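You operate a simulated robot arm through the tools that you are given. There is no shell and no other tool. Be economical: measure what you need, move in short steps, check, and stop when the job is done.

The job below is to be done with a simulated two-armed robot. You get a single attempt, and the scene is never put back.

Task
Take the white cloth from the top of bench one and lay it out flat on the top of the rear bench.

Only the result counts: the job must be done as asked and must still hold three seconds after the hand-in. Knocking over, shifting, dropping, spilling or breaking anything else fails it. Flat cloth is picked up by pressing the open fingertips on it (5 to 10 N) and closing them slowly along it; thin cloth reads only 2 to 8 mm in the jaws.

Robot
Two 6-joint arms with two-finger grippers on one trunk, on a base that drives. Base frame: it is fixed to the floor where the robot stands at the start and does not move with it; the origin is under the middle of the robot, x ahead of it, y to its left, z up. Readings come in m, degrees, newtons and seconds.
The left shoulder is at the start at [0.06, 0.143, 0.65], the right one opposite. With the tool pointing down near the work surface each hand reaches from about 0.16 to 0.68 m from the robot's upright axis, wherever it stands, measured 20 degrees to its own side. Places, roughly: top of the rear bench [1.4, -1.4, 0.8]. Payload 2.45 kg a hand.
The tool frame of a hand sits at the grasp point between the pads (the TCP): z along the fingers, y along the line on which they close. The tips reach 0.026 m beyond it. The gripper opens to 0.096 m. The gripper's body begins 0.069 m behind the TCP.
Orientation is that of the tool frame in the base frame, as a unit quaternion [w, x, y, z]. With the fingers straight down and closing along the base's y, the tool's x points along the base's -x, its y along +y and its z along -z.

Tools
- The arms move only by the tool jog_arm. It takes "left_targets", "right_targets" or both (then of equal length, played together; a hand with none holds still); each is a list of rows, each a list of 7 numbers: the shift along the tool's x, y, z in units of 40 mm (1.0 is 40 mm), then the turn, a rotation vector about the tool's x, y, z in units of 4 degrees (1.0 is 4 degrees), then the finger opening in m, from 0 to 0.096. In form: [[x, y, z, ax, ay, az, jaw], ...]. A call has 1 to 12 rows; each row shifts and turns the commanded pose from where the row before left it, along the tool's axes as they then stand. A call with a number of a shift or a turn outside -1 to 1 is refused whole. Rows are played at 5 a second. More than 0.05 m and 8.6 degrees between two rows, or a gripper value outside its range, and nothing of the call is played. A pose out of reach is approached as far as the arm can. The call stops where the force on the tool passes 40 N (or 10 N more than at its start, if that is more) or the arm is blocked; 0.2 s more then pass. The fingers move at their own pace and stop on an object; they squeeze with about 34 N. The grip force told is the motor's: it shows also when the fingers shut on nothing. Time passes only in rows, and 0.2 s behind the last, so rows that do not move let the fingers close. It gives the time, the measured TCP pose, the force on the tool (base axes), the opening and the grip force at its end, in the units of the frame above (readings bear some noise), with the torque about the TCP (base axes, N m) and any sound that the robot's microphone picked up.
- Cameras (640 x 400 px; columns grow to the right, rows downward): "scene" is now at [0.1449, -0.0007, 1.2621]; the picture's right is [-0.03, -1.00, 0.00], its down [-0.67, 0.02, -0.74] and it looks along [0.74, -0.02, -0.67] (base axes); focal length 264 px, centre (320, 200). "left" rides on the left gripper at [0.082, -0.003, -0.098] in its tool frame; the picture's right is [0.04, 1.00, 0.00], its down [-0.73, 0.03, -0.68] and it looks along [-0.68, 0.03, 0.73] (tool axes); focal length 256 px, centre (320, 200). "right" rides on the right gripper at [0.082, 0.003, -0.098] in its tool frame; the picture's right is [-0.04, 1.00, 0.00], its down [-0.73, -0.03, -0.68] and it looks along [-0.68, -0.03, 0.73] (tool axes); focal length 256 px, centre (320, 200). There is no depth. A picture from a camera that has moved, and an enlarged one, comes with that camera's place and axes in the base frame and with its lens.
- get_image(camera): a new picture of that camera. The clock stands still meanwhile.
- slide_trunk(by): slides the trunk up (or, below 0, down) by that many m; the arms and the scene camera ride with it, the base frame stays. It gives what a move gives, with no picture.
- roll_base(legs): drives the robot by 1 to 6 legs, each [ahead, turn to the left] in m and degrees, along the robot's own axes; the way and the turn of a leg run together, so that a leg with both is an arc; at most 1.5 m and 180 degrees a leg. The arms and the cameras ride along, it lands a little off, and it stops where it bumps. It gives what a move gives.
- head_to(pan, tilt): turns the head with the scene camera to pan (to the left, within 86 degrees either way) and tilt (down, from -29 to 69), counted from straight ahead of the robot. It gives what a move gives.
- inspect(camera, box): a new picture of the part [left, top, right, bottom] of that camera's present view, enlarged. The clock stands still meanwhile.
- close_job(): hands the job in; it is judged then, once.

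Go step by step. Nothing tells you exact positions but the pictures and the camera data: compare them with the known pose of the tool, close in by small moves and look again before you grip or let go. The budget is 120 turns and 100 pictures, counting those below and the enlarged ones. Unless the task says otherwise, let go and move clear before handing in, and close with one line.

The tools are called after ">>>" by a JSON object that holds its "api" and its "payload". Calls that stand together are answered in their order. jog_arm: Moves the arms, as the interface text tells. Its arguments: {"type":"object","properties":{"left_targets":{"type":"array"},"right_targets":{"type":"array"}},"required":[]} The other tools are called the same way: slide_trunk (by) slides the trunk up or down; roll_base (legs) drives the base; head_to (pan, tilt) turns the head that bears the scene camera; get_image (camera) takes a picture; inspect (camera, box) takes an enlarged picture of a part of a camera's view; close_job () hands the job in.

At the start:

```text
time: 0.0
left_ee_pos: [0.4043, 0.1719, 0.9365]
left_orientation: [0.0, -0.001, 1.0, 0.001]
left_wrist_force: [-0.2, -0.2, -0.2]
left_ft_torque: [0.0, -0.04, -0.01]
left_opening: 0.0958
left_gripper_force: 0.2
right_ee_pos: [0.3821, -0.2138, 0.9538]
right_orientation: [0.0, 0.0, 1.0, -0.001]
right_wrist_force: [0.0, -0.4, 0.5]
right_ft_torque: [-0.02, -0.02, 0.01]
right_opening: 0.0962
right_gripper_force: 0.1
trunk travel left (down, up): [-0.275, 0.315]
robot x, y, heading: [0.0, -0.0029, -0.3]
head pan, tilt: [-1.5, 42.2]
```

scene: 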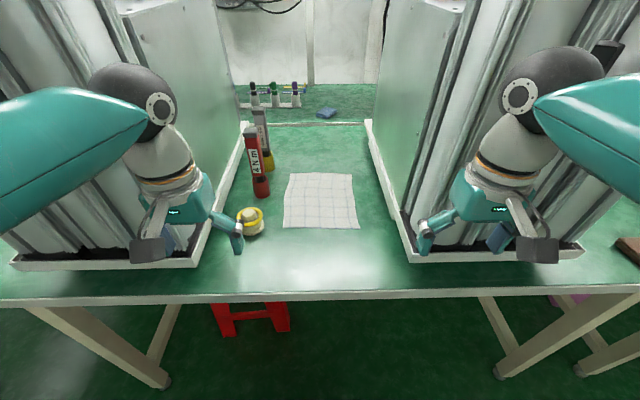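
right: 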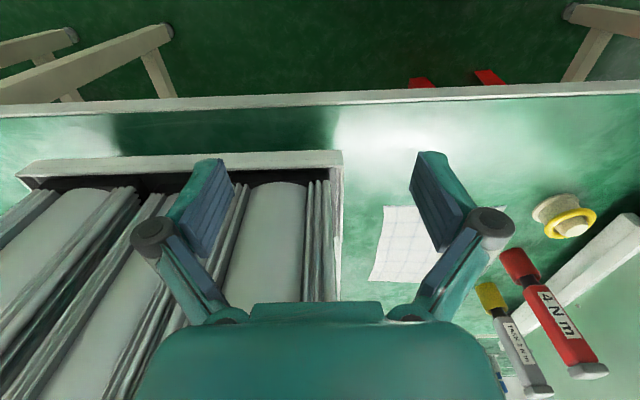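
left: 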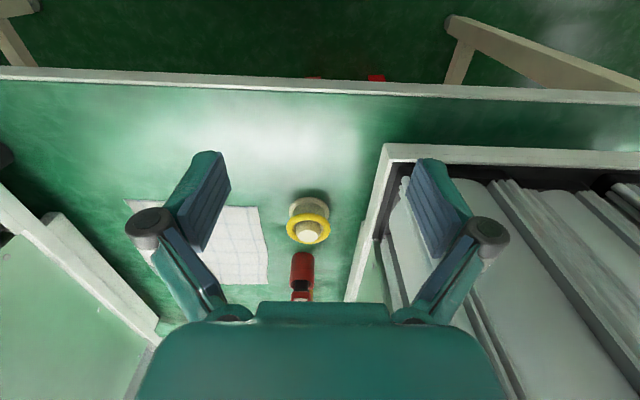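

The white cloth lies on bench one, about x 0.61–0.86, y −0.12–0.08, with the table top at z≈0.74 (from triangulation). I will look at it closer, then survey the rear bench.

>>> {"api": "inspect", "payload": {"camera": "scene", "box": [180, 70, 440, 290]}}

>>> {"api": "head_to", "payload": {"pan": -50, "tilt": 18}}

>>> {"api": "get_image", "payload": {"camera": "scene"}}

```text
1.82 times, centred on (310, 180) of scene
camera zoom: at [0.1449, -0.0007, 1.2621], right [-0.03, -1.0, 0.0], down [-0.67, 0.02, -0.74], along [0.74, -0.02, -0.67], focal length 480 px, centre (338, 236)
```

zoom: 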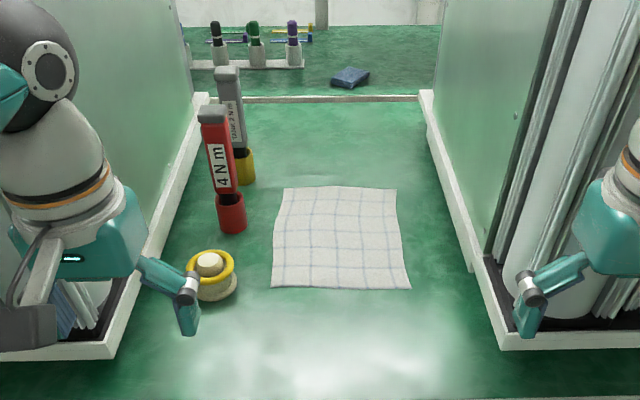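

```text
time: 1.2
left_ee_pos: [0.4043, 0.1709, 0.9377]
left_orientation: [-0.001, -0.001, 1.0, 0.0]
left_wrist_force: [0.6, 0.8, 0.3]
left_ft_torque: [-0.01, 0.02, -0.02]
left_opening: 0.096
left_gripper_force: 0.1
right_ee_pos: [0.3835, -0.2133, 0.9527]
right_orientation: [0.0, 0.0, 1.0, -0.001]
right_wrist_force: [0.4, -0.1, -0.2]
right_ft_torque: [-0.01, -0.01, 0.0]
right_opening: 0.0957
right_gripper_force: 0.1
trunk travel left (down, up): [-0.275, 0.315]
robot x, y, heading: [-0.0018, 0.0007, -0.0]
head pan, tilt: [-50.0, 18.0]
```

```text
95 pictures are left
camera scene: at [0.1215, -0.0699, 1.2999], right [-0.77, -0.64, 0.0], down [-0.2, 0.24, -0.95], along [0.61, -0.73, -0.31], focal length 264 px, centre (320, 200)
```

scene: 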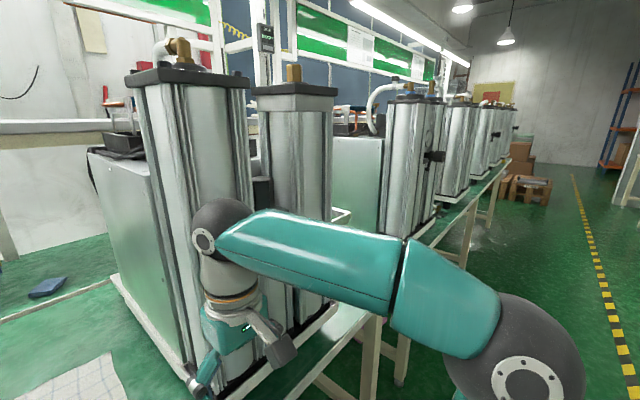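

The rear bench must be beyond the row of cylinders on the right. I look around more to find the driving route.

>>> {"api": "head_to", "payload": {"pan": -86, "tilt": 20}}

>>> {"api": "get_image", "payload": {"camera": "scene"}}

>>> {"api": "head_to", "payload": {"pan": 0, "tilt": 10}}

>>> {"api": "get_image", "payload": {"camera": "scene"}}

>>> {"api": "head_to", "payload": {"pan": 60, "tilt": 15}}

>>> {"api": "get_image", "payload": {"camera": "scene"}}

```text
time: 2.2
left_ee_pos: [0.4041, 0.1713, 0.9386]
left_orientation: [-0.001, 0.0, 1.0, 0.0]
left_wrist_force: [-0.4, -0.4, -0.1]
left_ft_torque: [-0.01, 0.02, -0.02]
left_opening: 0.0961
left_gripper_force: 0.1
right_ee_pos: [0.3829, -0.2139, 0.9533]
right_orientation: [0.0, 0.0, 1.0, 0.0]
right_wrist_force: [-0.1, 0.6, -0.2]
right_ft_torque: [0.0, 0.02, -0.04]
right_opening: 0.096
right_gripper_force: 0.1
trunk travel left (down, up): [-0.275, 0.315]
robot x, y, heading: [0.0029, -0.0009, 0.1]
head pan, tilt: [-85.9, 20.0]
```

```text
94 pictures are left
camera scene: at [0.0681, -0.0914, 1.2967], right [-1.0, -0.07, 0.0], down [-0.02, 0.34, -0.94], along [0.07, -0.94, -0.34], focal length 264 px, centre (320, 200)
```

scene: 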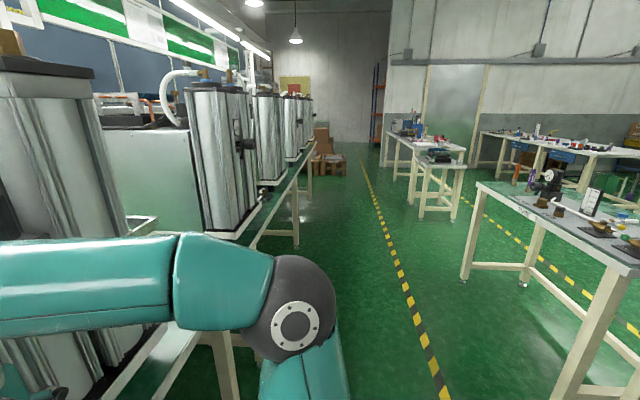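

```text
time: 3.8
left_ee_pos: [0.404, 0.1718, 0.9376]
left_orientation: [0.0, 0.0, 1.0, 0.001]
left_wrist_force: [0.9, 0.4, 0.1]
left_ft_torque: [0.01, -0.01, -0.01]
left_opening: 0.0958
left_gripper_force: 0.0
right_ee_pos: [0.3832, -0.2144, 0.9526]
right_orientation: [0.001, 0.0, 1.0, 0.0]
right_wrist_force: [-0.9, -0.4, 0.8]
right_ft_torque: [0.0, -0.03, 0.03]
right_opening: 0.0959
right_gripper_force: 0.1
trunk travel left (down, up): [-0.275, 0.315]
robot x, y, heading: [-0.0008, 0.0024, 0.1]
head pan, tilt: [0.0, 10.0]
```

```text
93 pictures are left
camera scene: at [0.1544, 0.0014, 1.3129], right [0.0, -1.0, 0.0], down [-0.17, 0.0, -0.98], along [0.98, 0.0, -0.17], focal length 264 px, centre (320, 200)
```

scene: 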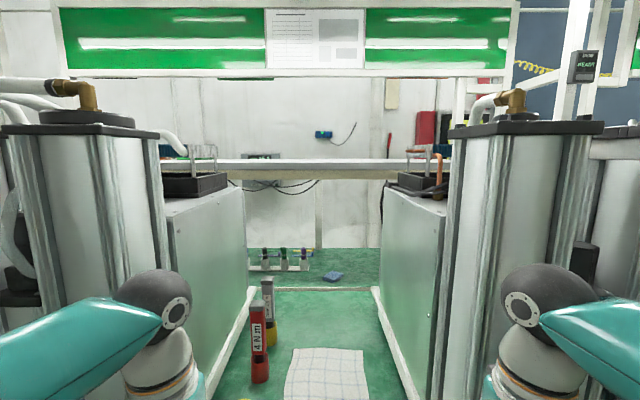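

```text
time: 5.1
left_ee_pos: [0.404, 0.1704, 0.9382]
left_orientation: [0.0, 0.0, 1.0, 0.0]
left_wrist_force: [-0.5, 0.6, -0.2]
left_ft_torque: [0.0, 0.02, 0.02]
left_opening: 0.0959
left_gripper_force: 0.1
right_ee_pos: [0.3834, -0.2151, 0.9538]
right_orientation: [0.0, 0.0, 1.0, 0.0]
right_wrist_force: [1.0, 0.3, -0.3]
right_ft_torque: [0.02, 0.02, 0.0]
right_opening: 0.0959
right_gripper_force: 0.1
trunk travel left (down, up): [-0.275, 0.315]
robot x, y, heading: [-0.0001, 0.0026, -0.1]
head pan, tilt: [60.0, 15.0]
```

```text
92 pictures are left
camera scene: at [0.1082, 0.0823, 1.3048], right [0.87, -0.5, 0.0], down [-0.13, -0.22, -0.97], along [0.48, 0.84, -0.26], focal length 264 px, centre (320, 200)
```

scene: 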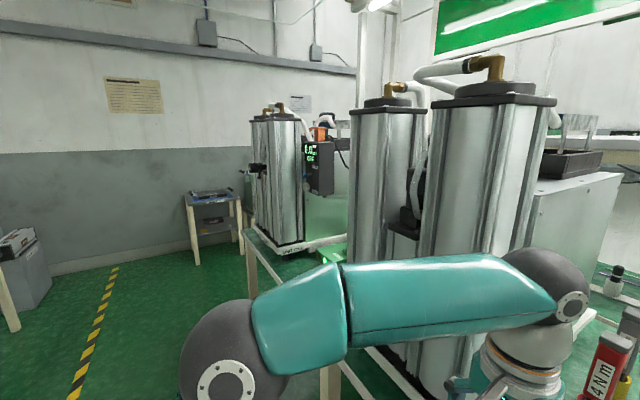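

I raise the trunk to look over the cylinders toward the rear bench.

>>> {"api": "slide_trunk", "payload": {"by": 0.31}}

>>> {"api": "head_to", "payload": {"pan": -45, "tilt": 25}}

>>> {"api": "get_image", "payload": {"camera": "scene"}}

>>> {"api": "head_to", "payload": {"pan": -75, "tilt": 25}}

>>> {"api": "get_image", "payload": {"camera": "scene"}}

```text
time: 8.2
left_ee_pos: [0.4043, 0.1721, 1.249]
left_orientation: [0.0, 0.0, 1.0, 0.0]
left_wrist_force: [0.3, 0.4, -0.1]
left_ft_torque: [-0.01, 0.06, -0.01]
left_opening: 0.0961
left_gripper_force: 0.0
right_ee_pos: [0.3829, -0.2139, 1.2637]
right_orientation: [0.0, 0.0, 1.0, 0.0]
right_wrist_force: [0.7, 0.7, -0.3]
right_ft_torque: [-0.02, 0.03, 0.04]
right_opening: 0.096
right_gripper_force: 0.1
trunk travel left (down, up): [-0.585, 0.005]
robot x, y, heading: [-0.001, -0.0022, -0.0]
head pan, tilt: [60.0, 15.0]
```

```text
time: 10.0
left_ee_pos: [0.4032, 0.1725, 1.2481]
left_orientation: [-0.001, -0.001, 1.0, 0.0]
left_wrist_force: [0.1, -0.6, 0.2]
left_ft_torque: [0.0, 0.0, 0.01]
left_opening: 0.0962
left_gripper_force: 0.0
right_ee_pos: [0.3828, -0.2144, 1.2648]
right_orientation: [0.0, 0.0, 1.0, 0.0]
right_wrist_force: [0.8, 0.6, -0.2]
right_ft_torque: [0.02, 0.01, 0.01]
right_opening: 0.096
right_gripper_force: 0.0
trunk travel left (down, up): [-0.585, 0.005]
robot x, y, heading: [0.001, -0.0021, -0.1]
head pan, tilt: [-45.0, 25.0]
```

```text
91 pictures are left
camera scene: at [0.1268, -0.0636, 1.5986], right [-0.71, -0.71, 0.0], down [-0.3, 0.3, -0.91], along [0.64, -0.64, -0.42], focal length 264 px, centre (320, 200)
```

scene: 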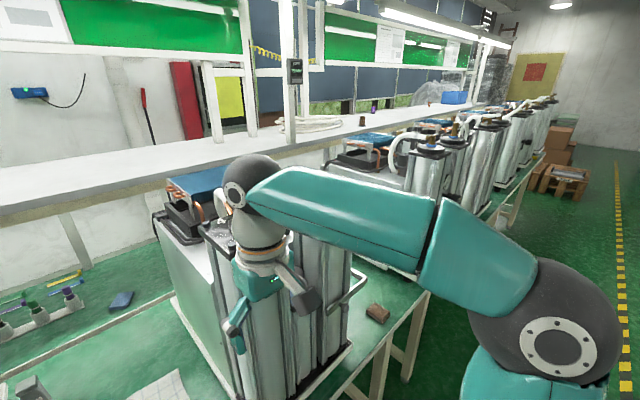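

```text
time: 10.9
left_ee_pos: [0.4023, 0.1708, 1.248]
left_orientation: [0.0, -0.001, 1.0, 0.001]
left_wrist_force: [-0.1, -0.7, 0.2]
left_ft_torque: [0.01, 0.02, 0.01]
left_opening: 0.0958
left_gripper_force: 0.0
right_ee_pos: [0.3822, -0.2132, 1.264]
right_orientation: [0.0, 0.0, 1.0, 0.0]
right_wrist_force: [0.5, -0.7, -0.6]
right_ft_torque: [-0.01, 0.0, 0.0]
right_opening: 0.0961
right_gripper_force: 0.1
trunk travel left (down, up): [-0.585, 0.005]
robot x, y, heading: [0.0022, 0.003, -0.2]
head pan, tilt: [-75.0, 25.0]
```

```text
90 pictures are left
camera scene: at [0.0855, -0.0875, 1.5986], right [-0.97, -0.26, 0.0], down [-0.11, 0.41, -0.91], along [0.24, -0.88, -0.42], focal length 264 px, centre (320, 200)
```

scene: 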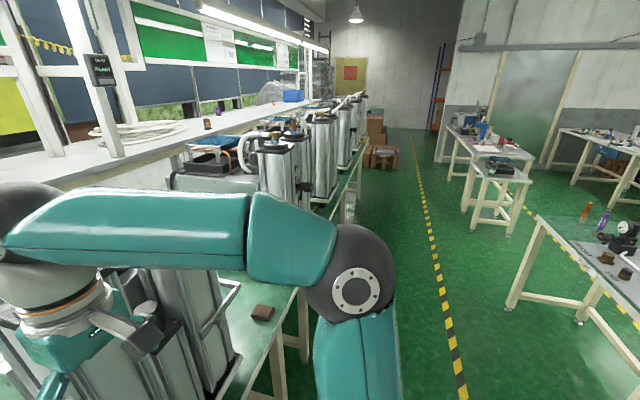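

The rear bench lies behind the machine row; I'll find the route once the cloth is in hand. Now I lower the trunk and bring both hands over the near edge of the cloth.

>>> {"api": "slide_trunk", "payload": {"by": -0.31}}

>>> {"api": "head_to", "payload": {"pan": 0, "tilt": 45}}

>>> {"api": "jog_arm", "payload": {"left_targets": [[0, -0.76, 0.56, 0, 0, 0, 0.05], [0, -0.76, 0.56, 0, 0, 0, 0.05], [0, -0.76, 0.56, 0, 0, 0, 0.05], [0, -0.76, 0.56, 0, 0, 0, 0.05], [-0.92, 0, 0, 0, 0, 0, 0.05], [-0.92, 0, 0, 0, 0, 0, 0.05], [-0.92, 0, 0, 0, 0, 0, 0.05], [-0.92, 0, 0, 0, 0, 0, 0.05], [-0.92, 0, 0, 0, 0, 0, 0.05], [-0.92, 0, 0, 0, 0, 0, 0.05]], "right_targets": [[0, 0.8, 0.65, 0, 0, 0, 0.05], [0, 0.8, 0.65, 0, 0, 0, 0.05], [0, 0.8, 0.65, 0, 0, 0, 0.05], [0, 0.8, 0.65, 0, 0, 0, 0.05], [-0.97, 0, 0, 0, 0, 0, 0.05], [-0.97, 0, 0, 0, 0, 0, 0.05], [-0.97, 0, 0, 0, 0, 0, 0.05], [-0.97, 0, 0, 0, 0, 0, 0.05], [-0.97, 0, 0, 0, 0, 0, 0.05], [-0.97, 0, 0, 0, 0, 0, 0.05]]}}

>>> {"api": "get_image", "payload": {"camera": "scene"}}

>>> {"api": "get_image", "payload": {"camera": "left"}}

>>> {"api": "get_image", "payload": {"camera": "right"}}

```text
time: 14.0
left_ee_pos: [0.4035, 0.171, 0.9378]
left_orientation: [0.0, 0.0, 1.0, 0.0]
left_wrist_force: [0.6, -0.8, 0.4]
left_ft_torque: [-0.02, 0.03, -0.01]
left_opening: 0.0963
left_gripper_force: 0.0
right_ee_pos: [0.3821, -0.2146, 0.9538]
right_orientation: [0.001, 0.0, 1.0, 0.001]
right_wrist_force: [-0.1, 0.8, 0.3]
right_ft_torque: [0.02, -0.03, -0.03]
right_opening: 0.0961
right_gripper_force: 0.0
trunk travel left (down, up): [-0.275, 0.315]
robot x, y, heading: [-0.0022, 0.003, 0.2]
head pan, tilt: [-75.0, 25.0]
```

```text
time: 15.5
left_ee_pos: [0.403, 0.171, 0.9385]
left_orientation: [0.0, 0.0, 1.0, 0.0]
left_wrist_force: [-0.8, 0.5, -0.3]
left_ft_torque: [-0.01, -0.02, -0.03]
left_opening: 0.096
left_gripper_force: 0.0
right_ee_pos: [0.3815, -0.214, 0.9528]
right_orientation: [0.0, 0.0, 1.0, 0.0]
right_wrist_force: [0.6, 0.7, -0.4]
right_ft_torque: [-0.02, -0.02, 0.01]
right_opening: 0.0962
right_gripper_force: 0.0
trunk travel left (down, up): [-0.275, 0.315]
robot x, y, heading: [-0.0031, 0.0016, 0.4]
head pan, tilt: [0.0, 45.0]
```

```text
time: 17.7
left_ee_pos: [0.6056, 0.0485, 0.8392]
left_orientation: [-0.001, 0.0, 1.0, 0.0]
left_wrist_force: [-0.2, -0.3, 0.7]
left_ft_torque: [0.01, -0.02, -0.02]
left_opening: 0.0501
left_gripper_force: 0.1
left hand out of reach, approached as far as the arm can: row 10
right_ee_pos: [0.6058, -0.086, 0.8466]
right_orientation: [-0.001, -0.001, 1.0, 0.001]
right_wrist_force: [0.2, 0.2, 0.2]
right_ft_torque: [0.0, 0.0, -0.01]
right_opening: 0.0502
right_gripper_force: 0.0
right hand out of reach, approached as far as the arm can: row 10
trunk travel left (down, up): [-0.275, 0.315]
robot x, y, heading: [-0.0009, -0.0002, -0.1]
head pan, tilt: [0.0, 45.0]
```

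```text
89 pictures are left
camera scene: at [0.1431, 0.0012, 1.2579], right [0.0, -1.0, 0.0], down [-0.71, 0.0, -0.71], along [0.71, 0.0, -0.71], focal length 264 px, centre (320, 200)
```

scene: 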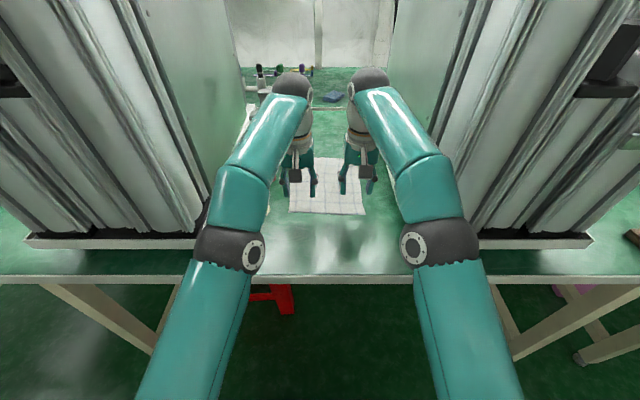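

```text
88 pictures are left
camera left: at [0.5244, 0.0469, 0.9377], right [-0.04, 1.0, 0.0], down [0.74, 0.03, 0.68], along [0.68, 0.03, -0.74], focal length 256 px, centre (320, 200)
```

left: 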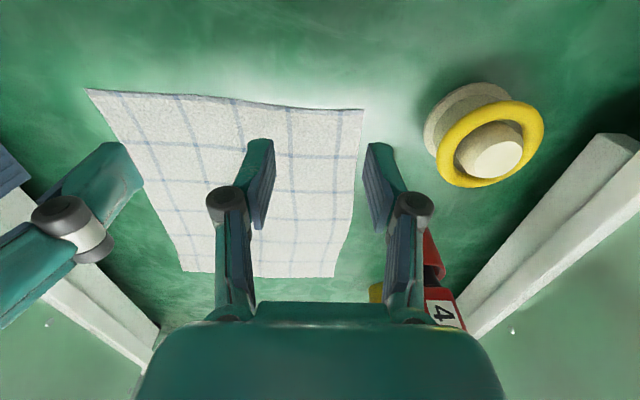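

```text
87 pictures are left
camera right: at [0.5254, -0.0824, 0.9465], right [0.04, 1.0, 0.0], down [0.74, -0.03, 0.68], along [0.68, -0.03, -0.74], focal length 256 px, centre (320, 200)
```

right: 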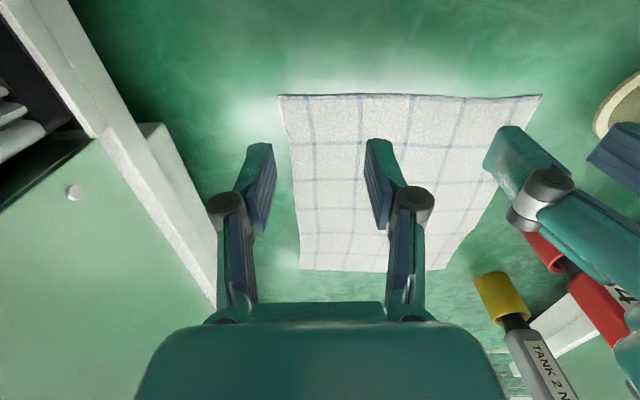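

The near edge is at x≈0.60–0.61, y from −0.12 to 0.088; the hands are right above it but reach is short. I raise the trunk for more reach, then go down 20 mm inside the edge.

>>> {"api": "slide_trunk", "payload": {"by": 0.15}}

>>> {"api": "jog_arm", "payload": {"left_targets": [[-0.4, 0, 1, 0, 0, 0, 0.04], [0, 0, 1, 0, 0, 0, 0.04], [0, 0, 1, 0, 0, 0, 0.04], [0, 0, 1, 0, 0, 0, 0.04], [0, 0, 0, 0, 0, 0, 0.04]], "right_targets": [[-0.4, 0, 1, 0, 0, 0, 0.04], [0, 0, 1, 0, 0, 0, 0.04], [0, 0, 1, 0, 0, 0, 0.04], [0, 0, 1, 0, 0, 0, 0.04], [0, 0, 0, 0, 0, 0, 0.04]]}}

```text
time: 19.4
left_ee_pos: [0.6068, 0.0492, 0.9903]
left_orientation: [0.001, 0.0, 1.0, -0.001]
left_wrist_force: [-1.4, 0.4, -0.2]
left_ft_torque: [0.01, -0.02, -0.03]
left_opening: 0.0502
left_gripper_force: 0.0
right_ee_pos: [0.6069, -0.0851, 0.9987]
right_orientation: [-0.001, 0.0, 1.0, 0.0]
right_wrist_force: [0.2, 0.8, -0.2]
right_ft_torque: [-0.02, 0.02, 0.0]
right_opening: 0.05
right_gripper_force: 0.1
trunk travel left (down, up): [-0.425, 0.165]
robot x, y, heading: [0.0001, 0.0029, -0.0]
head pan, tilt: [0.0, 45.0]
```

```text
time: 20.6
left_ee_pos: [0.6193, 0.0477, 0.8289]
left_orientation: [0.0, 0.0, 1.0, 0.0]
left_wrist_force: [0.3, 0.8, 0.4]
left_ft_torque: [0.0, -0.03, -0.01]
left_opening: 0.0402
left_gripper_force: 0.1
right_ee_pos: [0.6236, -0.0848, 0.8356]
right_orientation: [0.0, 0.0, 1.0, 0.0]
right_wrist_force: [-0.1, -0.2, 0.5]
right_ft_torque: [-0.02, -0.04, 0.0]
right_opening: 0.0401
right_gripper_force: 0.0
trunk travel left (down, up): [-0.425, 0.165]
robot x, y, heading: [-0.0018, -0.0021, -0.1]
head pan, tilt: [0.0, 45.0]
```

Reach is fine now. I descend to just above the cloth and look.

>>> {"api": "jog_arm", "payload": {"left_targets": [[0, 0, 0.65, 0, 0, 0, 0.04], [0, 0, 0.6, 0, 0, 0, 0.04], [0, 0, 0, 0, 0, 0, 0.04]], "right_targets": [[0, 0, 0.75, 0, 0, 0, 0.04], [0, 0, 0.67, 0, 0, 0, 0.04], [0, 0, 0, 0, 0, 0, 0.04]]}}

>>> {"api": "get_image", "payload": {"camera": "left"}}

>>> {"api": "get_image", "payload": {"camera": "right"}}

```text
time: 21.4
left_ee_pos: [0.6208, 0.0477, 0.7792]
left_orientation: [0.0, 0.0, 1.0, -0.001]
left_wrist_force: [0.2, 0.1, -0.2]
left_ft_torque: [-0.02, -0.01, 0.05]
left_opening: 0.0399
left_gripper_force: 0.0
right_ee_pos: [0.6217, -0.0866, 0.7817]
right_orientation: [0.0, 0.0, 1.0, 0.0]
right_wrist_force: [0.1, -0.6, -0.8]
right_ft_torque: [0.0, -0.03, 0.02]
right_opening: 0.04
right_gripper_force: 0.0
trunk travel left (down, up): [-0.425, 0.165]
robot x, y, heading: [0.0038, 0.0023, 0.0]
head pan, tilt: [0.0, 45.0]
```

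```text
86 pictures are left
camera left: at [0.5391, 0.0449, 0.8769], right [-0.04, 1.0, 0.0], down [0.73, 0.03, 0.68], along [0.68, 0.03, -0.73], focal length 256 px, centre (320, 200)
```

left: 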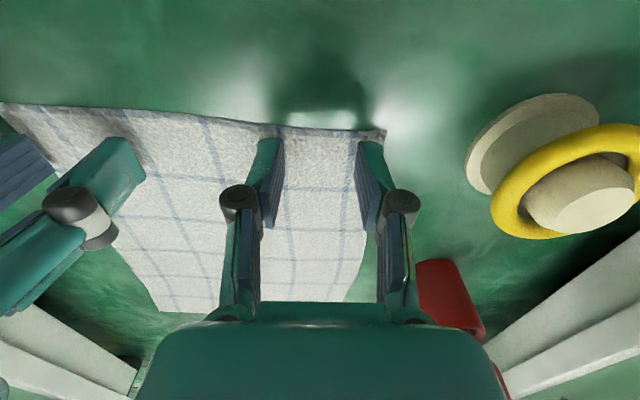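

```text
85 pictures are left
camera right: at [0.5413, -0.0825, 0.8794], right [0.04, 1.0, 0.0], down [0.73, -0.03, 0.68], along [0.68, -0.03, -0.73], focal length 256 px, centre (320, 200)
```

right: 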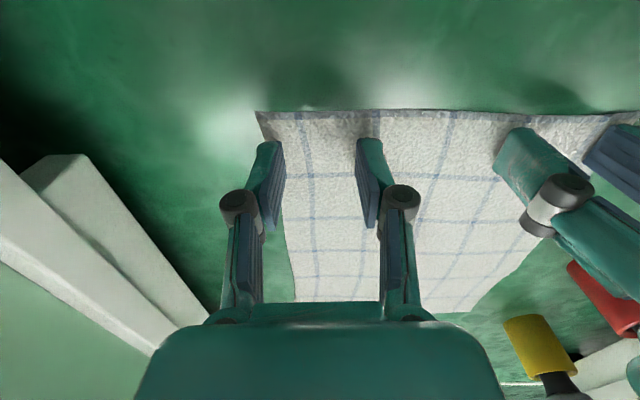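

Tips straddle the cloth just within its edges. I go down in small steps to contact.

>>> {"api": "jog_arm", "payload": {"left_targets": [[0, -0.08, 0.12, 0, 0, 0, 0.04], [0, 0, 0.08, 0, 0, 0, 0.04], [0, 0, 0, 0, 0, 0, 0.04]], "right_targets": [[0, 0.08, 0.15, 0, 0, 0, 0.04], [0, 0, 0.12, 0, 0, 0, 0.04], [0, 0, 0, 0, 0, 0, 0.04]]}}

```text
time: 22.2
left_ee_pos: [0.6218, 0.0436, 0.7759]
left_orientation: [0.005, 0.0, 1.0, -0.001]
left_wrist_force: [3.5, 2.9, 27.1]
left_ft_torque: [0.4, -0.09, -0.01]
left_opening: 0.042
left_gripper_force: 5.9
right_ee_pos: [0.6222, -0.0834, 0.776]
right_orientation: [0.005, 0.001, 1.0, 0.001]
right_wrist_force: [3.0, -1.9, 26.1]
right_ft_torque: [-0.34, 0.13, 0.02]
right_opening: 0.0404
right_gripper_force: 0.3
trunk travel left (down, up): [-0.425, 0.165]
robot x, y, heading: [-0.0012, -0.0028, 0.1]
head pan, tilt: [0.0, 45.0]
```

Contact is at TCP z≈0.776 with ~27 N; I ease off to about 8 N, then close slowly.

>>> {"api": "jog_arm", "payload": {"left_targets": [[0, 0, -0.09, 0, 0, 0, 0.04], [0, 0, 0, 0, 0, 0, 0.04]], "right_targets": [[0, 0, -0.09, 0, 0, 0, 0.04], [0, 0, 0, 0, 0, 0, 0.04]]}}

```text
time: 22.8
left_ee_pos: [0.6219, 0.0437, 0.776]
left_orientation: [0.001, -0.001, 1.0, -0.001]
left_wrist_force: [2.3, 2.4, 23.0]
left_ft_torque: [0.38, -0.13, 0.0]
left_opening: 0.043
left_gripper_force: 6.0
right_ee_pos: [0.6226, -0.0836, 0.7768]
right_orientation: [0.002, 0.0, 1.0, 0.0]
right_wrist_force: [5.7, -2.0, 20.9]
right_ft_torque: [-0.27, -0.01, 0.14]
right_opening: 0.0387
right_gripper_force: 0.1
trunk travel left (down, up): [-0.425, 0.165]
robot x, y, heading: [-0.0016, -0.0002, 0.1]
head pan, tilt: [0.0, 45.0]
```

>>> {"api": "jog_arm", "payload": {"left_targets": [[0, 0, -0.09, 0, 0, 0, 0.04], [0, 0, 0, 0, 0, 0, 0.04]], "right_targets": [[0, 0, -0.09, 0, 0, 0, 0.04], [0, 0, 0, 0, 0, 0, 0.04]]}}

```text
time: 23.4
left_ee_pos: [0.6222, 0.0438, 0.777]
left_orientation: [-0.002, 0.0, 1.0, 0.0]
left_wrist_force: [0.1, 0.8, 7.4]
left_ft_torque: [0.13, -0.02, -0.01]
left_opening: 0.0407
left_gripper_force: 0.8
right_ee_pos: [0.6212, -0.083, 0.777]
right_orientation: [-0.002, 0.0, 1.0, 0.0]
right_wrist_force: [2.0, -0.2, 6.8]
right_ft_torque: [-0.08, -0.02, 0.02]
right_opening: 0.0406
right_gripper_force: 0.2
trunk travel left (down, up): [-0.425, 0.165]
robot x, y, heading: [0.0, 0.0002, -0.3]
head pan, tilt: [0.0, 45.0]
```

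About 7 N each now. Closing slowly.

>>> {"api": "jog_arm", "payload": {"left_targets": [[0, 0, 0, 0, 0, 0, 0.036], [0, 0, 0, 0, 0, 0, 0.032], [0, 0, 0, 0, 0, 0, 0.028], [0, 0, 0, 0, 0, 0, 0.024], [0, 0, 0, 0, 0, 0, 0.02], [0, 0, 0, 0, 0, 0, 0.016], [0, 0, 0, 0, 0, 0, 0.012], [0, 0, 0, 0, 0, 0, 0.008], [0, 0, 0, 0, 0, 0, 0.004], [0, 0, 0, 0, 0, 0, 0], [0, 0, 0, 0, 0, 0, 0]], "right_targets": [[0, 0, 0, 0, 0, 0, 0.036], [0, 0, 0, 0, 0, 0, 0.032], [0, 0, 0, 0, 0, 0, 0.028], [0, 0, 0, 0, 0, 0, 0.024], [0, 0, 0, 0, 0, 0, 0.02], [0, 0, 0, 0, 0, 0, 0.016], [0, 0, 0, 0, 0, 0, 0.012], [0, 0, 0, 0, 0, 0, 0.008], [0, 0, 0, 0, 0, 0, 0.004], [0, 0, 0, 0, 0, 0, 0], [0, 0, 0, 0, 0, 0, 0]]}}

>>> {"api": "get_image", "payload": {"camera": "left"}}

>>> {"api": "get_image", "payload": {"camera": "right"}}

```text
time: 25.8
left_ee_pos: [0.6219, 0.0411, 0.7778]
left_orientation: [-0.001, 0.0, 1.0, -0.002]
left_wrist_force: [0.7, -24.3, 2.4]
left_ft_torque: [-0.66, -0.02, 0.02]
left_opening: 0.003
left_gripper_force: 32.5
right_ee_pos: [0.6213, -0.0818, 0.7784]
right_orientation: [0.0, 0.001, 1.0, 0.003]
right_wrist_force: [0.7, 26.1, 4.7]
right_ft_torque: [0.75, -0.06, -0.01]
right_opening: 0.0035
right_gripper_force: 32.4
trunk travel left (down, up): [-0.425, 0.165]
robot x, y, heading: [0.0024, -0.0021, -0.1]
head pan, tilt: [0.0, 45.0]
```

```text
84 pictures are left
camera left: at [0.5409, 0.0404, 0.8766], right [-0.04, 1.0, -0.01], down [0.73, 0.03, 0.68], along [0.68, 0.02, -0.73], focal length 256 px, centre (320, 200)
```

left: 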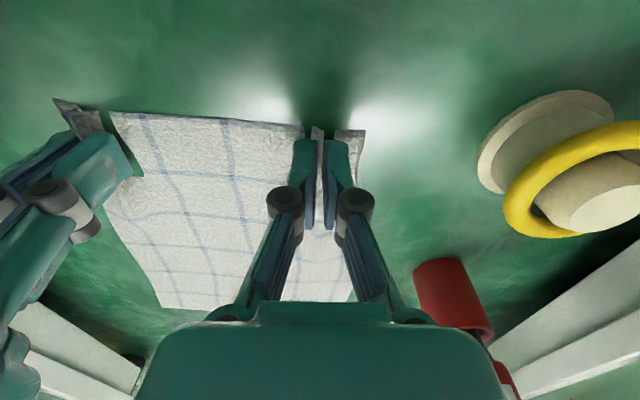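

```text
83 pictures are left
camera right: at [0.5415, -0.0779, 0.8772], right [0.04, 1.0, 0.01], down [0.73, -0.03, 0.68], along [0.68, -0.02, -0.73], focal length 256 px, centre (320, 200)
```

right: 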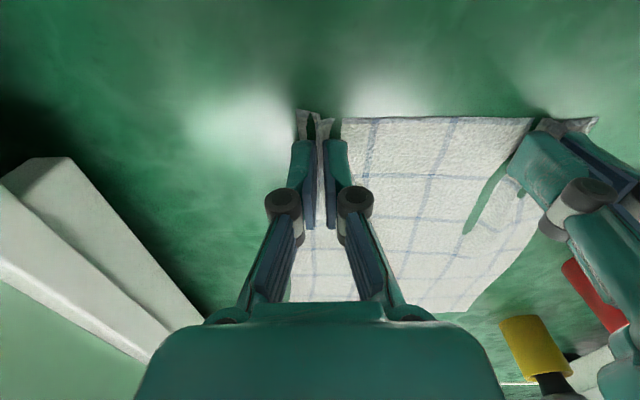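

Both hands hold a pleat of the cloth (3 mm). I ease the tension by moving the hands a bit together and lift.

>>> {"api": "jog_arm", "payload": {"left_targets": [[0, -0.13, -0.1, 0, 0, 0, 0], [0, -0.03, -0.5, 0, 0, 0, 0], [0.3, 0, -0.8, 0, 0, 0, 0], [0.3, 0, -0.9, 0, 0, 0, 0], [0.3, 0, -0.9, 0, 0, 0, 0], [0.3, 0, -0.9, 0, 0, 0, 0]], "right_targets": [[0, 0.13, -0.1, 0, 0, 0, 0], [0, 0.03, -0.5, 0, 0, 0, 0], [0.3, 0, -0.8, 0, 0, 0, 0], [0.3, 0, -0.9, 0, 0, 0, 0], [0.3, 0, -0.9, 0, 0, 0, 0], [0.3, 0, -0.9, 0, 0, 0, 0]]}}

>>> {"api": "get_image", "payload": {"camera": "scene"}}

>>> {"api": "get_image", "payload": {"camera": "left"}}

```text
time: 27.2
left_ee_pos: [0.5757, 0.0406, 0.9444]
left_orientation: [0.0, 0.0, 1.0, -0.001]
left_wrist_force: [-0.6, -14.9, 2.0]
left_ft_torque: [-0.6, -0.03, 0.03]
left_opening: 0.0013
left_gripper_force: 29.5
right_ee_pos: [0.5752, -0.0768, 0.9415]
right_orientation: [0.0, 0.0, 1.0, 0.0]
right_wrist_force: [0.3, 14.1, 1.0]
right_ft_torque: [0.56, 0.0, -0.05]
right_opening: 0.0015
right_gripper_force: 29.7
trunk travel left (down, up): [-0.425, 0.165]
robot x, y, heading: [-0.0026, -0.0029, -0.1]
head pan, tilt: [0.0, 45.0]
```

```text
82 pictures are left
camera scene: at [0.142, 0.0016, 1.408], right [0.0, -1.0, 0.0], down [-0.71, 0.0, -0.71], along [0.71, 0.0, -0.71], focal length 264 px, centre (320, 200)
```

scene: 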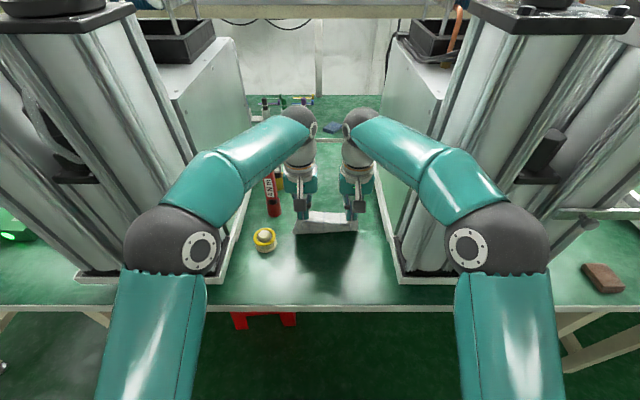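

```text
81 pictures are left
camera left: at [0.4936, 0.0395, 1.0426], right [-0.04, 1.0, 0.0], down [0.73, 0.03, 0.68], along [0.68, 0.03, -0.73], focal length 256 px, centre (320, 200)
```

left: 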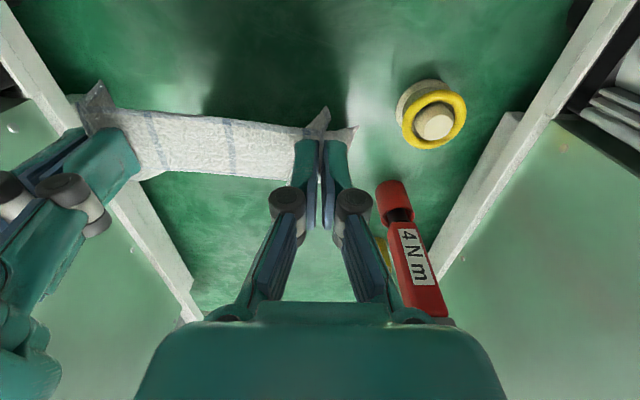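

The cloth hangs between both hands. I ease the tension a bit more, raise the trunk and pull the hands back.

>>> {"api": "jog_arm", "payload": {"left_targets": [[0, -0.12, 0, 0, 0, 0, 0], [0, 0, 0, 0, 0, 0, 0]], "right_targets": [[0, 0.12, 0, 0, 0, 0, 0], [0, 0, 0, 0, 0, 0, 0]]}}

>>> {"api": "slide_trunk", "payload": {"by": 0.16}}

>>> {"api": "jog_arm", "payload": {"left_targets": [[0.9, 0, 0, 0, 0, 0, 0], [0.9, 0, 0, 0, 0, 0, 0], [0.9, 0, 0, 0, 0, 0, 0], [0.9, 0, 0, 0, 0, 0, 0], [0, 0, 0, 0, 0, 0, 0]], "right_targets": [[0.9, 0, 0, 0, 0, 0, 0], [0.9, 0, 0, 0, 0, 0, 0], [0.9, 0, 0, 0, 0, 0, 0], [0.9, 0, 0, 0, 0, 0, 0], [0, 0, 0, 0, 0, 0, 0]]}}

>>> {"api": "roll_base", "payload": {"legs": [[-0.35, 0]]}}

>>> {"api": "head_to", "payload": {"pan": -55, "tilt": 20}}

>>> {"api": "get_image", "payload": {"camera": "scene"}}

>>> {"api": "get_image", "payload": {"camera": "left"}}

```text
time: 27.8
left_ee_pos: [0.5756, 0.0356, 0.9437]
left_orientation: [0.0, 0.0, 1.0, 0.001]
left_wrist_force: [-3.6, 0.3, -1.4]
left_ft_torque: [-0.07, 0.07, 0.02]
left_opening: 0.0
left_gripper_force: 27.9
right_ee_pos: [0.5745, -0.0726, 0.941]
right_orientation: [-0.001, 0.001, 1.0, -0.001]
right_wrist_force: [-0.7, 6.0, 1.8]
right_ft_torque: [0.01, 0.05, -0.01]
right_opening: 0.0023
right_gripper_force: 30.9
trunk travel left (down, up): [-0.425, 0.165]
robot x, y, heading: [-0.0012, -0.0044, 0.1]
head pan, tilt: [0.0, 45.0]
```

```text
time: 29.7
left_ee_pos: [0.575, 0.0355, 1.1019]
left_orientation: [0.001, 0.0, 1.0, 0.0]
left_wrist_force: [-0.1, -1.7, -1.3]
left_ft_torque: [-0.02, -0.02, 0.01]
left_opening: 0.0041
left_gripper_force: 34.8
right_ee_pos: [0.5747, -0.0695, 1.0997]
right_orientation: [0.0, 0.0, 1.0, 0.001]
right_wrist_force: [-0.3, 3.3, 1.7]
right_ft_torque: [-0.11, -0.03, -0.03]
right_opening: 0.0012
right_gripper_force: 31.7
trunk travel left (down, up): [-0.585, 0.005]
robot x, y, heading: [-0.0007, 0.0007, -0.0]
head pan, tilt: [0.0, 45.0]
```

```text
time: 30.9
left_ee_pos: [0.4323, 0.0339, 1.1016]
left_orientation: [-0.001, 0.0, 1.0, -0.001]
left_wrist_force: [0.1, -2.1, 0.6]
left_ft_torque: [-0.12, 0.03, 0.06]
left_opening: 0.003
left_gripper_force: 29.2
right_ee_pos: [0.4301, -0.0706, 1.0987]
right_orientation: [-0.001, 0.0, 1.0, 0.0]
right_wrist_force: [1.6, 1.3, 0.5]
right_ft_torque: [0.0, -0.17, -0.05]
right_opening: 0.0012
right_gripper_force: 27.6
trunk travel left (down, up): [-0.585, 0.005]
robot x, y, heading: [0.0006, 0.0036, -0.0]
head pan, tilt: [0.0, 45.0]
```

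```text
time: 33.2
left_ee_pos: [0.0716, 0.0356, 1.1023]
left_orientation: [0.001, -0.001, 1.0, 0.0]
left_wrist_force: [0.5, -3.5, -0.5]
left_ft_torque: [-0.07, -0.03, 0.03]
left_opening: 0.004
left_gripper_force: 30.0
right_ee_pos: [0.07, -0.0688, 1.1005]
right_orientation: [0.0, -0.001, 1.0, 0.0]
right_wrist_force: [-1.1, 4.6, 2.0]
right_ft_torque: [-0.26, 0.02, -0.06]
right_opening: 0.0006
right_gripper_force: 27.2
trunk travel left (down, up): [-0.585, 0.005]
robot x, y, heading: [-0.3618, 0.0009, 0.3]
head pan, tilt: [0.0, 45.0]
```

```text
time: 34.4
left_ee_pos: [0.0726, 0.0352, 1.1018]
left_orientation: [0.0, -0.001, 1.0, -0.001]
left_wrist_force: [-0.4, 0.3, -0.1]
left_ft_torque: [0.01, -0.01, 0.0]
left_opening: 0.0008
left_gripper_force: 30.7
right_ee_pos: [0.0701, -0.0699, 1.1005]
right_orientation: [0.0, 0.0, 1.0, 0.001]
right_wrist_force: [0.4, -0.3, 4.5]
right_ft_torque: [0.0, -0.01, 0.01]
right_opening: 0.001
right_gripper_force: 30.2
trunk travel left (down, up): [-0.585, 0.005]
robot x, y, heading: [-0.3599, -0.002, 0.2]
head pan, tilt: [-55.0, 20.0]
```

```text
80 pictures are left
camera scene: at [-0.2436, -0.0746, 1.6066], right [-0.82, -0.58, 0.0], down [-0.2, 0.28, -0.94], along [0.54, -0.77, -0.34], focal length 264 px, centre (320, 200)
```

scene: 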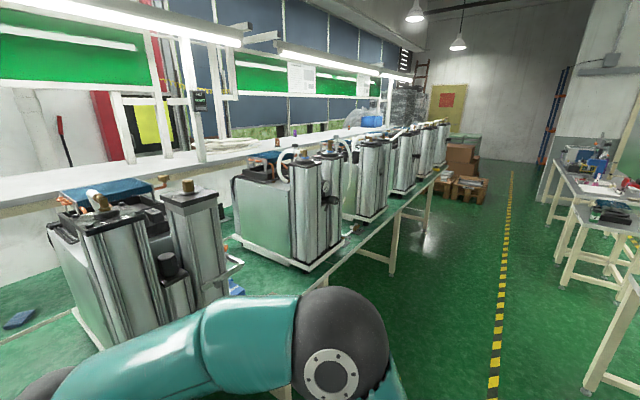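

```text
79 pictures are left
camera left: at [-0.0093, 0.0333, 1.2016], right [-0.04, 1.0, 0.0], down [0.73, 0.03, 0.68], along [0.68, 0.03, -0.73], focal length 256 px, centre (320, 200)
```

left: 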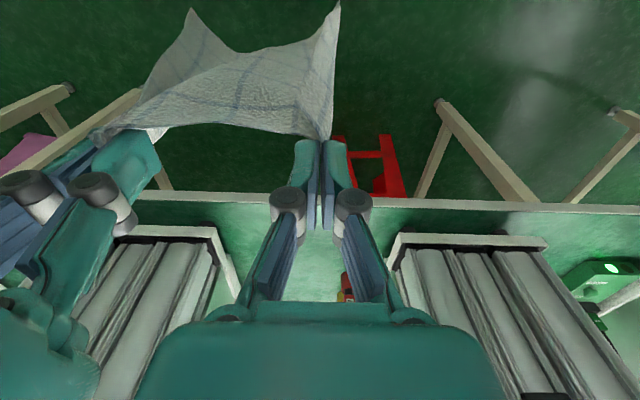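

Cloth is held well. I turn right and drive along the aisle to look for the access to the rear bench from nearer.

>>> {"api": "inspect", "payload": {"camera": "scene", "box": [0, 100, 440, 380]}}

>>> {"api": "roll_base", "payload": {"legs": [[0, -90], [0.6, 0]]}}

>>> {"api": "head_to", "payload": {"pan": 60, "tilt": 25}}

>>> {"api": "get_image", "payload": {"camera": "scene"}}

```text
1.43 times, centred on (220, 240) of scene
camera zoom: at [-0.2436, -0.0746, 1.6066], right [-0.82, -0.58, 0.0], down [-0.2, 0.28, -0.94], along [0.54, -0.77, -0.34], focal length 377 px, centre (463, 143)
```

zoom: 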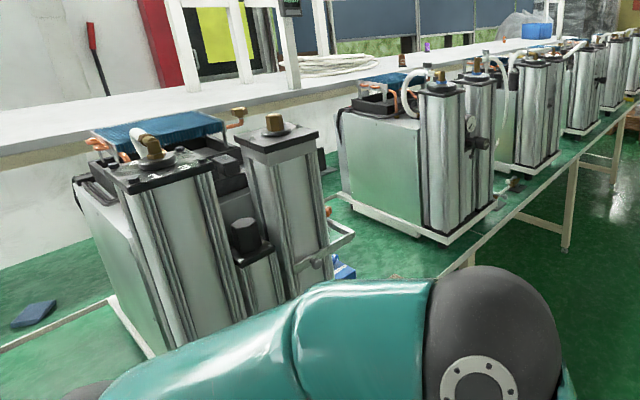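

```text
time: 39.2
left_ee_pos: [-0.3217, -0.4343, 1.1038]
left_orientation: [0.001, 0.698, 0.717, 0.002]
left_wrist_force: [-2.5, 1.0, 0.0]
left_ft_torque: [-0.02, -0.14, 0.06]
left_opening: 0.0007
left_gripper_force: 30.9
right_ee_pos: [-0.4234, -0.4343, 1.1013]
right_orientation: [0.003, 0.699, 0.715, 0.002]
right_wrist_force: [-1.6, 0.2, 3.4]
right_ft_torque: [0.02, -0.07, 0.02]
right_opening: 0.0002
right_gripper_force: 28.1
trunk travel left (down, up): [-0.585, 0.005]
robot x, y, heading: [-0.2982, -0.0016, -88.1]
head pan, tilt: [-55.0, 20.0]
stopped in leg 1: the robot was blocked; the commanded pose is now the measured one
```

```text
time: 41.2
left_ee_pos: [-0.3146, -0.4348, 1.1044]
left_orientation: [0.0, 0.698, 0.716, -0.001]
left_wrist_force: [0.8, 0.0, -1.0]
left_ft_torque: [0.0, 0.01, -0.03]
left_opening: 0.0006
left_gripper_force: 30.9
right_ee_pos: [-0.4187, -0.4344, 1.1023]
right_orientation: [0.001, 0.698, 0.716, 0.002]
right_wrist_force: [0.7, -0.6, 1.4]
right_ft_torque: [0.01, 0.03, -0.01]
right_opening: 0.0021
right_gripper_force: 34.8
trunk travel left (down, up): [-0.585, 0.005]
robot x, y, heading: [-0.2952, -0.0027, -87.8]
head pan, tilt: [60.0, 25.0]
```

```text
77 pictures are left
camera scene: at [-0.2123, -0.104, 1.5986], right [-0.47, -0.88, 0.0], down [-0.37, 0.2, -0.91], along [0.8, -0.42, -0.42], focal length 264 px, centre (320, 200)
```

scene: 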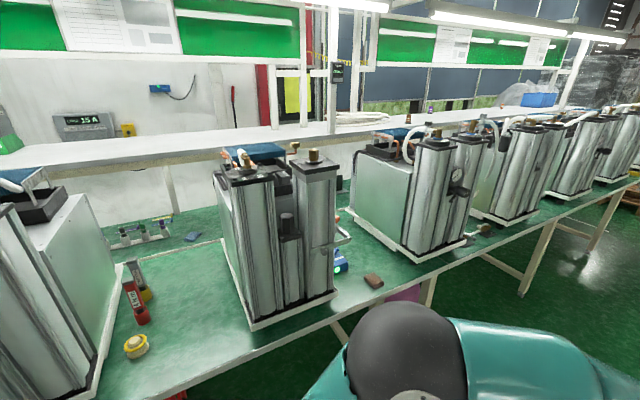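

The turn was blocked by something, probably on the aisle side. I look there before moving again.

>>> {"api": "head_to", "payload": {"pan": -80, "tilt": 40}}

>>> {"api": "get_image", "payload": {"camera": "scene"}}

>>> {"api": "head_to", "payload": {"pan": 0, "tilt": 40}}

>>> {"api": "get_image", "payload": {"camera": "scene"}}

```text
time: 43.4
left_ee_pos: [-0.3135, -0.4355, 1.1039]
left_orientation: [-0.001, 0.698, 0.716, 0.0]
left_wrist_force: [0.4, 0.2, 0.6]
left_ft_torque: [0.0, 0.03, -0.01]
left_opening: 0.0009
left_gripper_force: 30.1
right_ee_pos: [-0.4192, -0.4349, 1.1018]
right_orientation: [0.001, 0.699, 0.715, 0.001]
right_wrist_force: [0.8, 0.6, 3.8]
right_ft_torque: [-0.04, -0.02, -0.01]
right_opening: 0.0039
right_gripper_force: 31.7
trunk travel left (down, up): [-0.585, 0.005]
robot x, y, heading: [-0.294, -0.0036, -88.0]
head pan, tilt: [-80.0, 40.0]
```

```text
76 pictures are left
camera scene: at [-0.3767, -0.0786, 1.5753], right [-0.21, 0.98, 0.0], down [0.63, 0.14, -0.77], along [-0.75, -0.16, -0.64], focal length 264 px, centre (320, 200)
```

scene: 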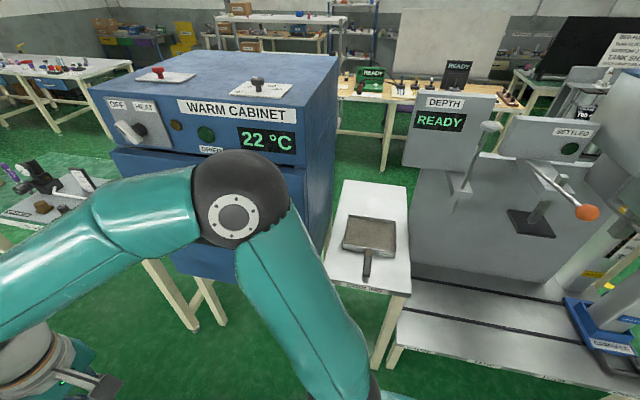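

```text
time: 44.9
left_ee_pos: [-0.3134, -0.4341, 1.1053]
left_orientation: [-0.001, 0.698, 0.716, -0.001]
left_wrist_force: [0.1, 0.5, 0.6]
left_ft_torque: [0.0, 0.0, 0.01]
left_opening: 0.0008
left_gripper_force: 30.3
right_ee_pos: [-0.4199, -0.4342, 1.1019]
right_orientation: [0.001, 0.698, 0.716, 0.001]
right_wrist_force: [0.6, -0.3, -1.8]
right_ft_torque: [0.01, -0.03, 0.0]
right_opening: 0.0053
right_gripper_force: 34.4
trunk travel left (down, up): [-0.585, 0.005]
robot x, y, heading: [-0.2998, 0.003, -87.8]
head pan, tilt: [0.0, 40.0]
```

```text
75 pictures are left
camera scene: at [-0.2907, -0.1457, 1.5752], right [-1.0, -0.04, 0.0], down [-0.02, 0.64, -0.77], along [0.03, -0.77, -0.64], focal length 264 px, centre (320, 200)
```

scene: 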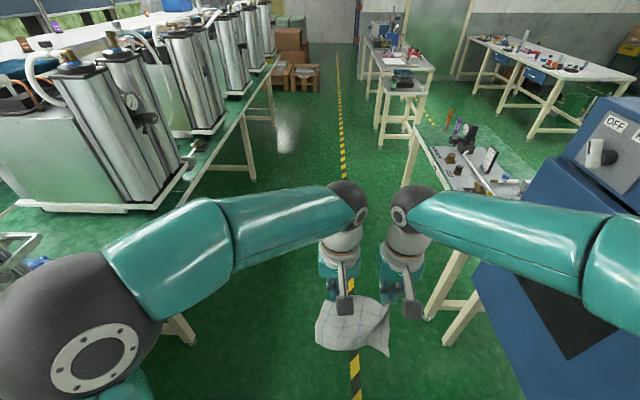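

The right elbow touched the warm cabinet. I stretch the arms forward to narrow the elbows, then check clearance.

>>> {"api": "jog_arm", "payload": {"left_targets": [[-0.9, 0, 0, 0, 0, 0, 0], [-0.9, 0, 0, 0, 0, 0, 0], [-0.9, 0, 0, 0, 0, 0, 0], [-0.9, 0, 0, 0, 0, 0, 0], [0, 0, 0, 0, 0, 0, 0]], "right_targets": [[-0.9, 0, 0, 0, 0, 0, 0], [-0.9, 0, 0, 0, 0, 0, 0], [-0.9, 0, 0, 0, 0, 0, 0], [-0.9, 0, 0, 0, 0, 0, 0], [0, 0, 0, 0, 0, 0, 0]]}}

>>> {"api": "get_image", "payload": {"camera": "scene"}}

>>> {"api": "head_to", "payload": {"pan": -60, "tilt": 45}}

>>> {"api": "get_image", "payload": {"camera": "scene"}}

```text
time: 46.1
left_ee_pos: [-0.31, -0.576, 1.1074]
left_orientation: [0.001, 0.698, 0.716, -0.001]
left_wrist_force: [-0.1, 0.2, 0.4]
left_ft_torque: [-0.04, -0.04, -0.02]
left_opening: 0.0008
left_gripper_force: 30.1
right_ee_pos: [-0.4166, -0.5775, 1.1017]
right_orientation: [0.001, 0.698, 0.716, -0.001]
right_wrist_force: [0.3, -0.1, 0.7]
right_ft_torque: [-0.01, 0.0, 0.02]
right_opening: 0.0017
right_gripper_force: 30.0
trunk travel left (down, up): [-0.585, 0.005]
robot x, y, heading: [-0.2976, 0.001, -87.9]
head pan, tilt: [0.0, 40.0]
```

```text
74 pictures are left
camera scene: at [-0.2904, -0.1434, 1.5755], right [-1.0, -0.04, 0.0], down [-0.02, 0.64, -0.77], along [0.03, -0.77, -0.64], focal length 264 px, centre (320, 200)
```

scene: 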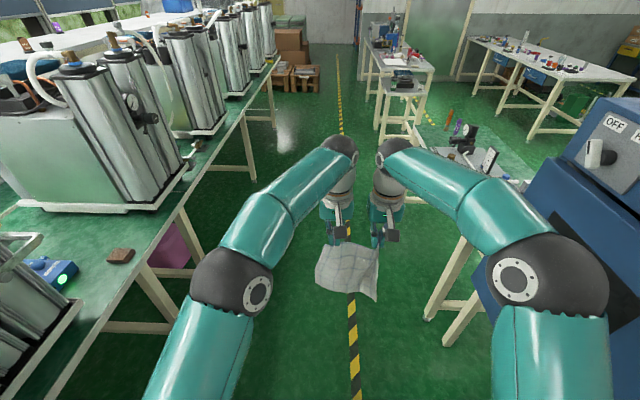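

```text
time: 47.4
left_ee_pos: [-0.3105, -0.5768, 1.1056]
left_orientation: [-0.001, 0.698, 0.716, -0.001]
left_wrist_force: [0.0, -0.6, -0.2]
left_ft_torque: [-0.01, -0.02, -0.01]
left_opening: 0.0006
left_gripper_force: 30.0
right_ee_pos: [-0.4162, -0.5799, 1.0995]
right_orientation: [0.001, 0.698, 0.716, 0.001]
right_wrist_force: [0.5, 0.4, 3.7]
right_ft_torque: [-0.02, -0.01, 0.02]
right_opening: 0.004
right_gripper_force: 31.6
trunk travel left (down, up): [-0.585, 0.005]
robot x, y, heading: [-0.2988, -0.0075, -87.9]
head pan, tilt: [-60.0, 45.0]
```

```text
73 pictures are left
camera scene: at [-0.3625, -0.1043, 1.568], right [-0.53, 0.85, 0.0], down [0.6, 0.38, -0.71], along [-0.6, -0.38, -0.71], focal length 264 px, centre (320, 200)
```

scene: 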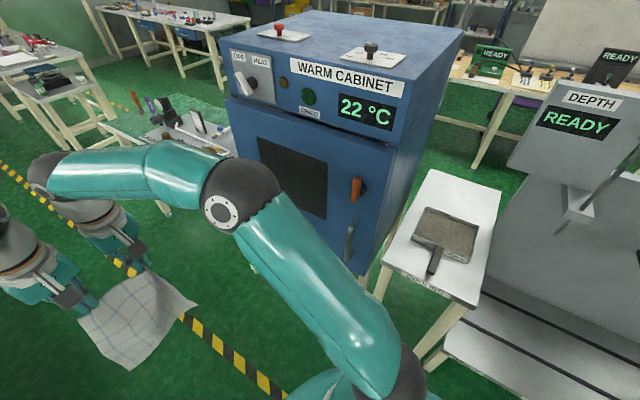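

The elbow is clear now. I steer slightly left and drive along the aisle to about y −1.

>>> {"api": "roll_base", "payload": {"legs": [[0.0, 10], [0.5, 0], [0, -10], [0.5, 0]]}}

>>> {"api": "head_to", "payload": {"pan": 80, "tilt": 20}}

>>> {"api": "get_image", "payload": {"camera": "scene"}}

>>> {"api": "head_to", "payload": {"pan": 35, "tilt": 20}}

>>> {"api": "get_image", "payload": {"camera": "scene"}}

```text
time: 54.4
left_ee_pos: [-0.1907, -1.5514, 1.1063]
left_orientation: [-0.001, 0.697, 0.717, 0.0]
left_wrist_force: [-0.1, 0.7, 0.7]
left_ft_torque: [0.01, 0.05, 0.02]
left_opening: 0.0005
left_gripper_force: 30.3
right_ee_pos: [-0.2958, -1.5534, 1.0989]
right_orientation: [0.0, 0.698, 0.717, 0.0]
right_wrist_force: [0.2, -0.1, -0.4]
right_ft_torque: [0.0, 0.03, 0.01]
right_opening: 0.0024
right_gripper_force: 29.8
trunk travel left (down, up): [-0.585, 0.005]
robot x, y, heading: [-0.1823, -0.9779, -87.6]
head pan, tilt: [-60.0, 45.0]
```

```text
time: 56.6
left_ee_pos: [-0.1911, -1.5499, 1.1064]
left_orientation: [-0.001, 0.697, 0.717, -0.001]
left_wrist_force: [-0.7, 0.3, 0.6]
left_ft_torque: [0.0, -0.01, 0.0]
left_opening: 0.0007
left_gripper_force: 30.8
right_ee_pos: [-0.2964, -1.5533, 1.0993]
right_orientation: [0.0, 0.698, 0.716, 0.0]
right_wrist_force: [4.6, -0.3, 0.7]
right_ft_torque: [-0.02, -0.03, -0.02]
right_opening: 0.0023
right_gripper_force: 36.0
trunk travel left (down, up): [-0.585, 0.005]
robot x, y, heading: [-0.1821, -0.9752, -87.9]
head pan, tilt: [80.0, 20.0]
```

```text
72 pictures are left
camera scene: at [-0.086, -1.0475, 1.6066], right [-0.14, -0.99, 0.0], down [-0.34, 0.05, -0.94], along [0.93, -0.13, -0.34], focal length 264 px, centre (320, 200)
```

scene: 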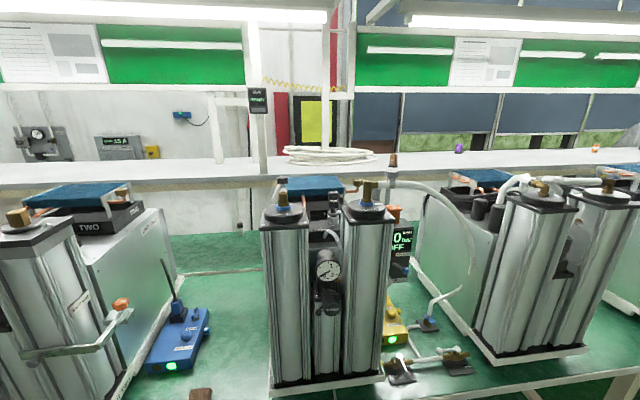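

```text
time: 57.8
left_ee_pos: [-0.191, -1.5497, 1.1069]
left_orientation: [0.0, 0.697, 0.717, -0.001]
left_wrist_force: [-1.3, 0.1, -0.3]
left_ft_torque: [-0.01, 0.0, 0.02]
left_opening: 0.001
left_gripper_force: 30.8
right_ee_pos: [-0.2971, -1.5539, 1.1005]
right_orientation: [0.001, 0.698, 0.716, 0.0]
right_wrist_force: [-1.0, -0.5, 1.1]
right_ft_torque: [0.02, 0.02, 0.01]
right_opening: 0.0015
right_gripper_force: 29.8
trunk travel left (down, up): [-0.585, 0.005]
robot x, y, heading: [-0.1812, -0.9753, -87.9]
head pan, tilt: [35.0, 20.0]
```

```text
71 pictures are left
camera scene: at [-0.122, -1.1089, 1.6066], right [-0.8, -0.61, 0.0], down [-0.21, 0.27, -0.94], along [0.57, -0.75, -0.34], focal length 264 px, centre (320, 200)
```

scene: 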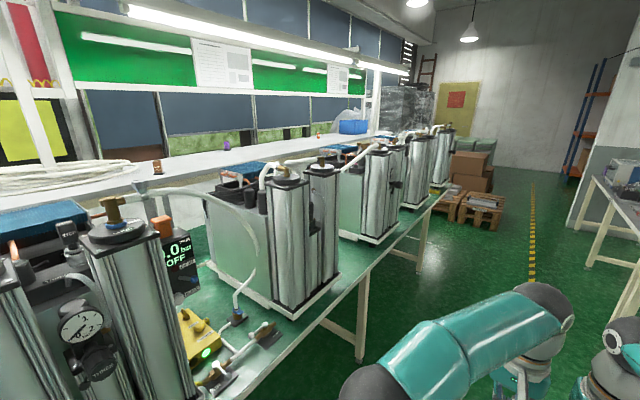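

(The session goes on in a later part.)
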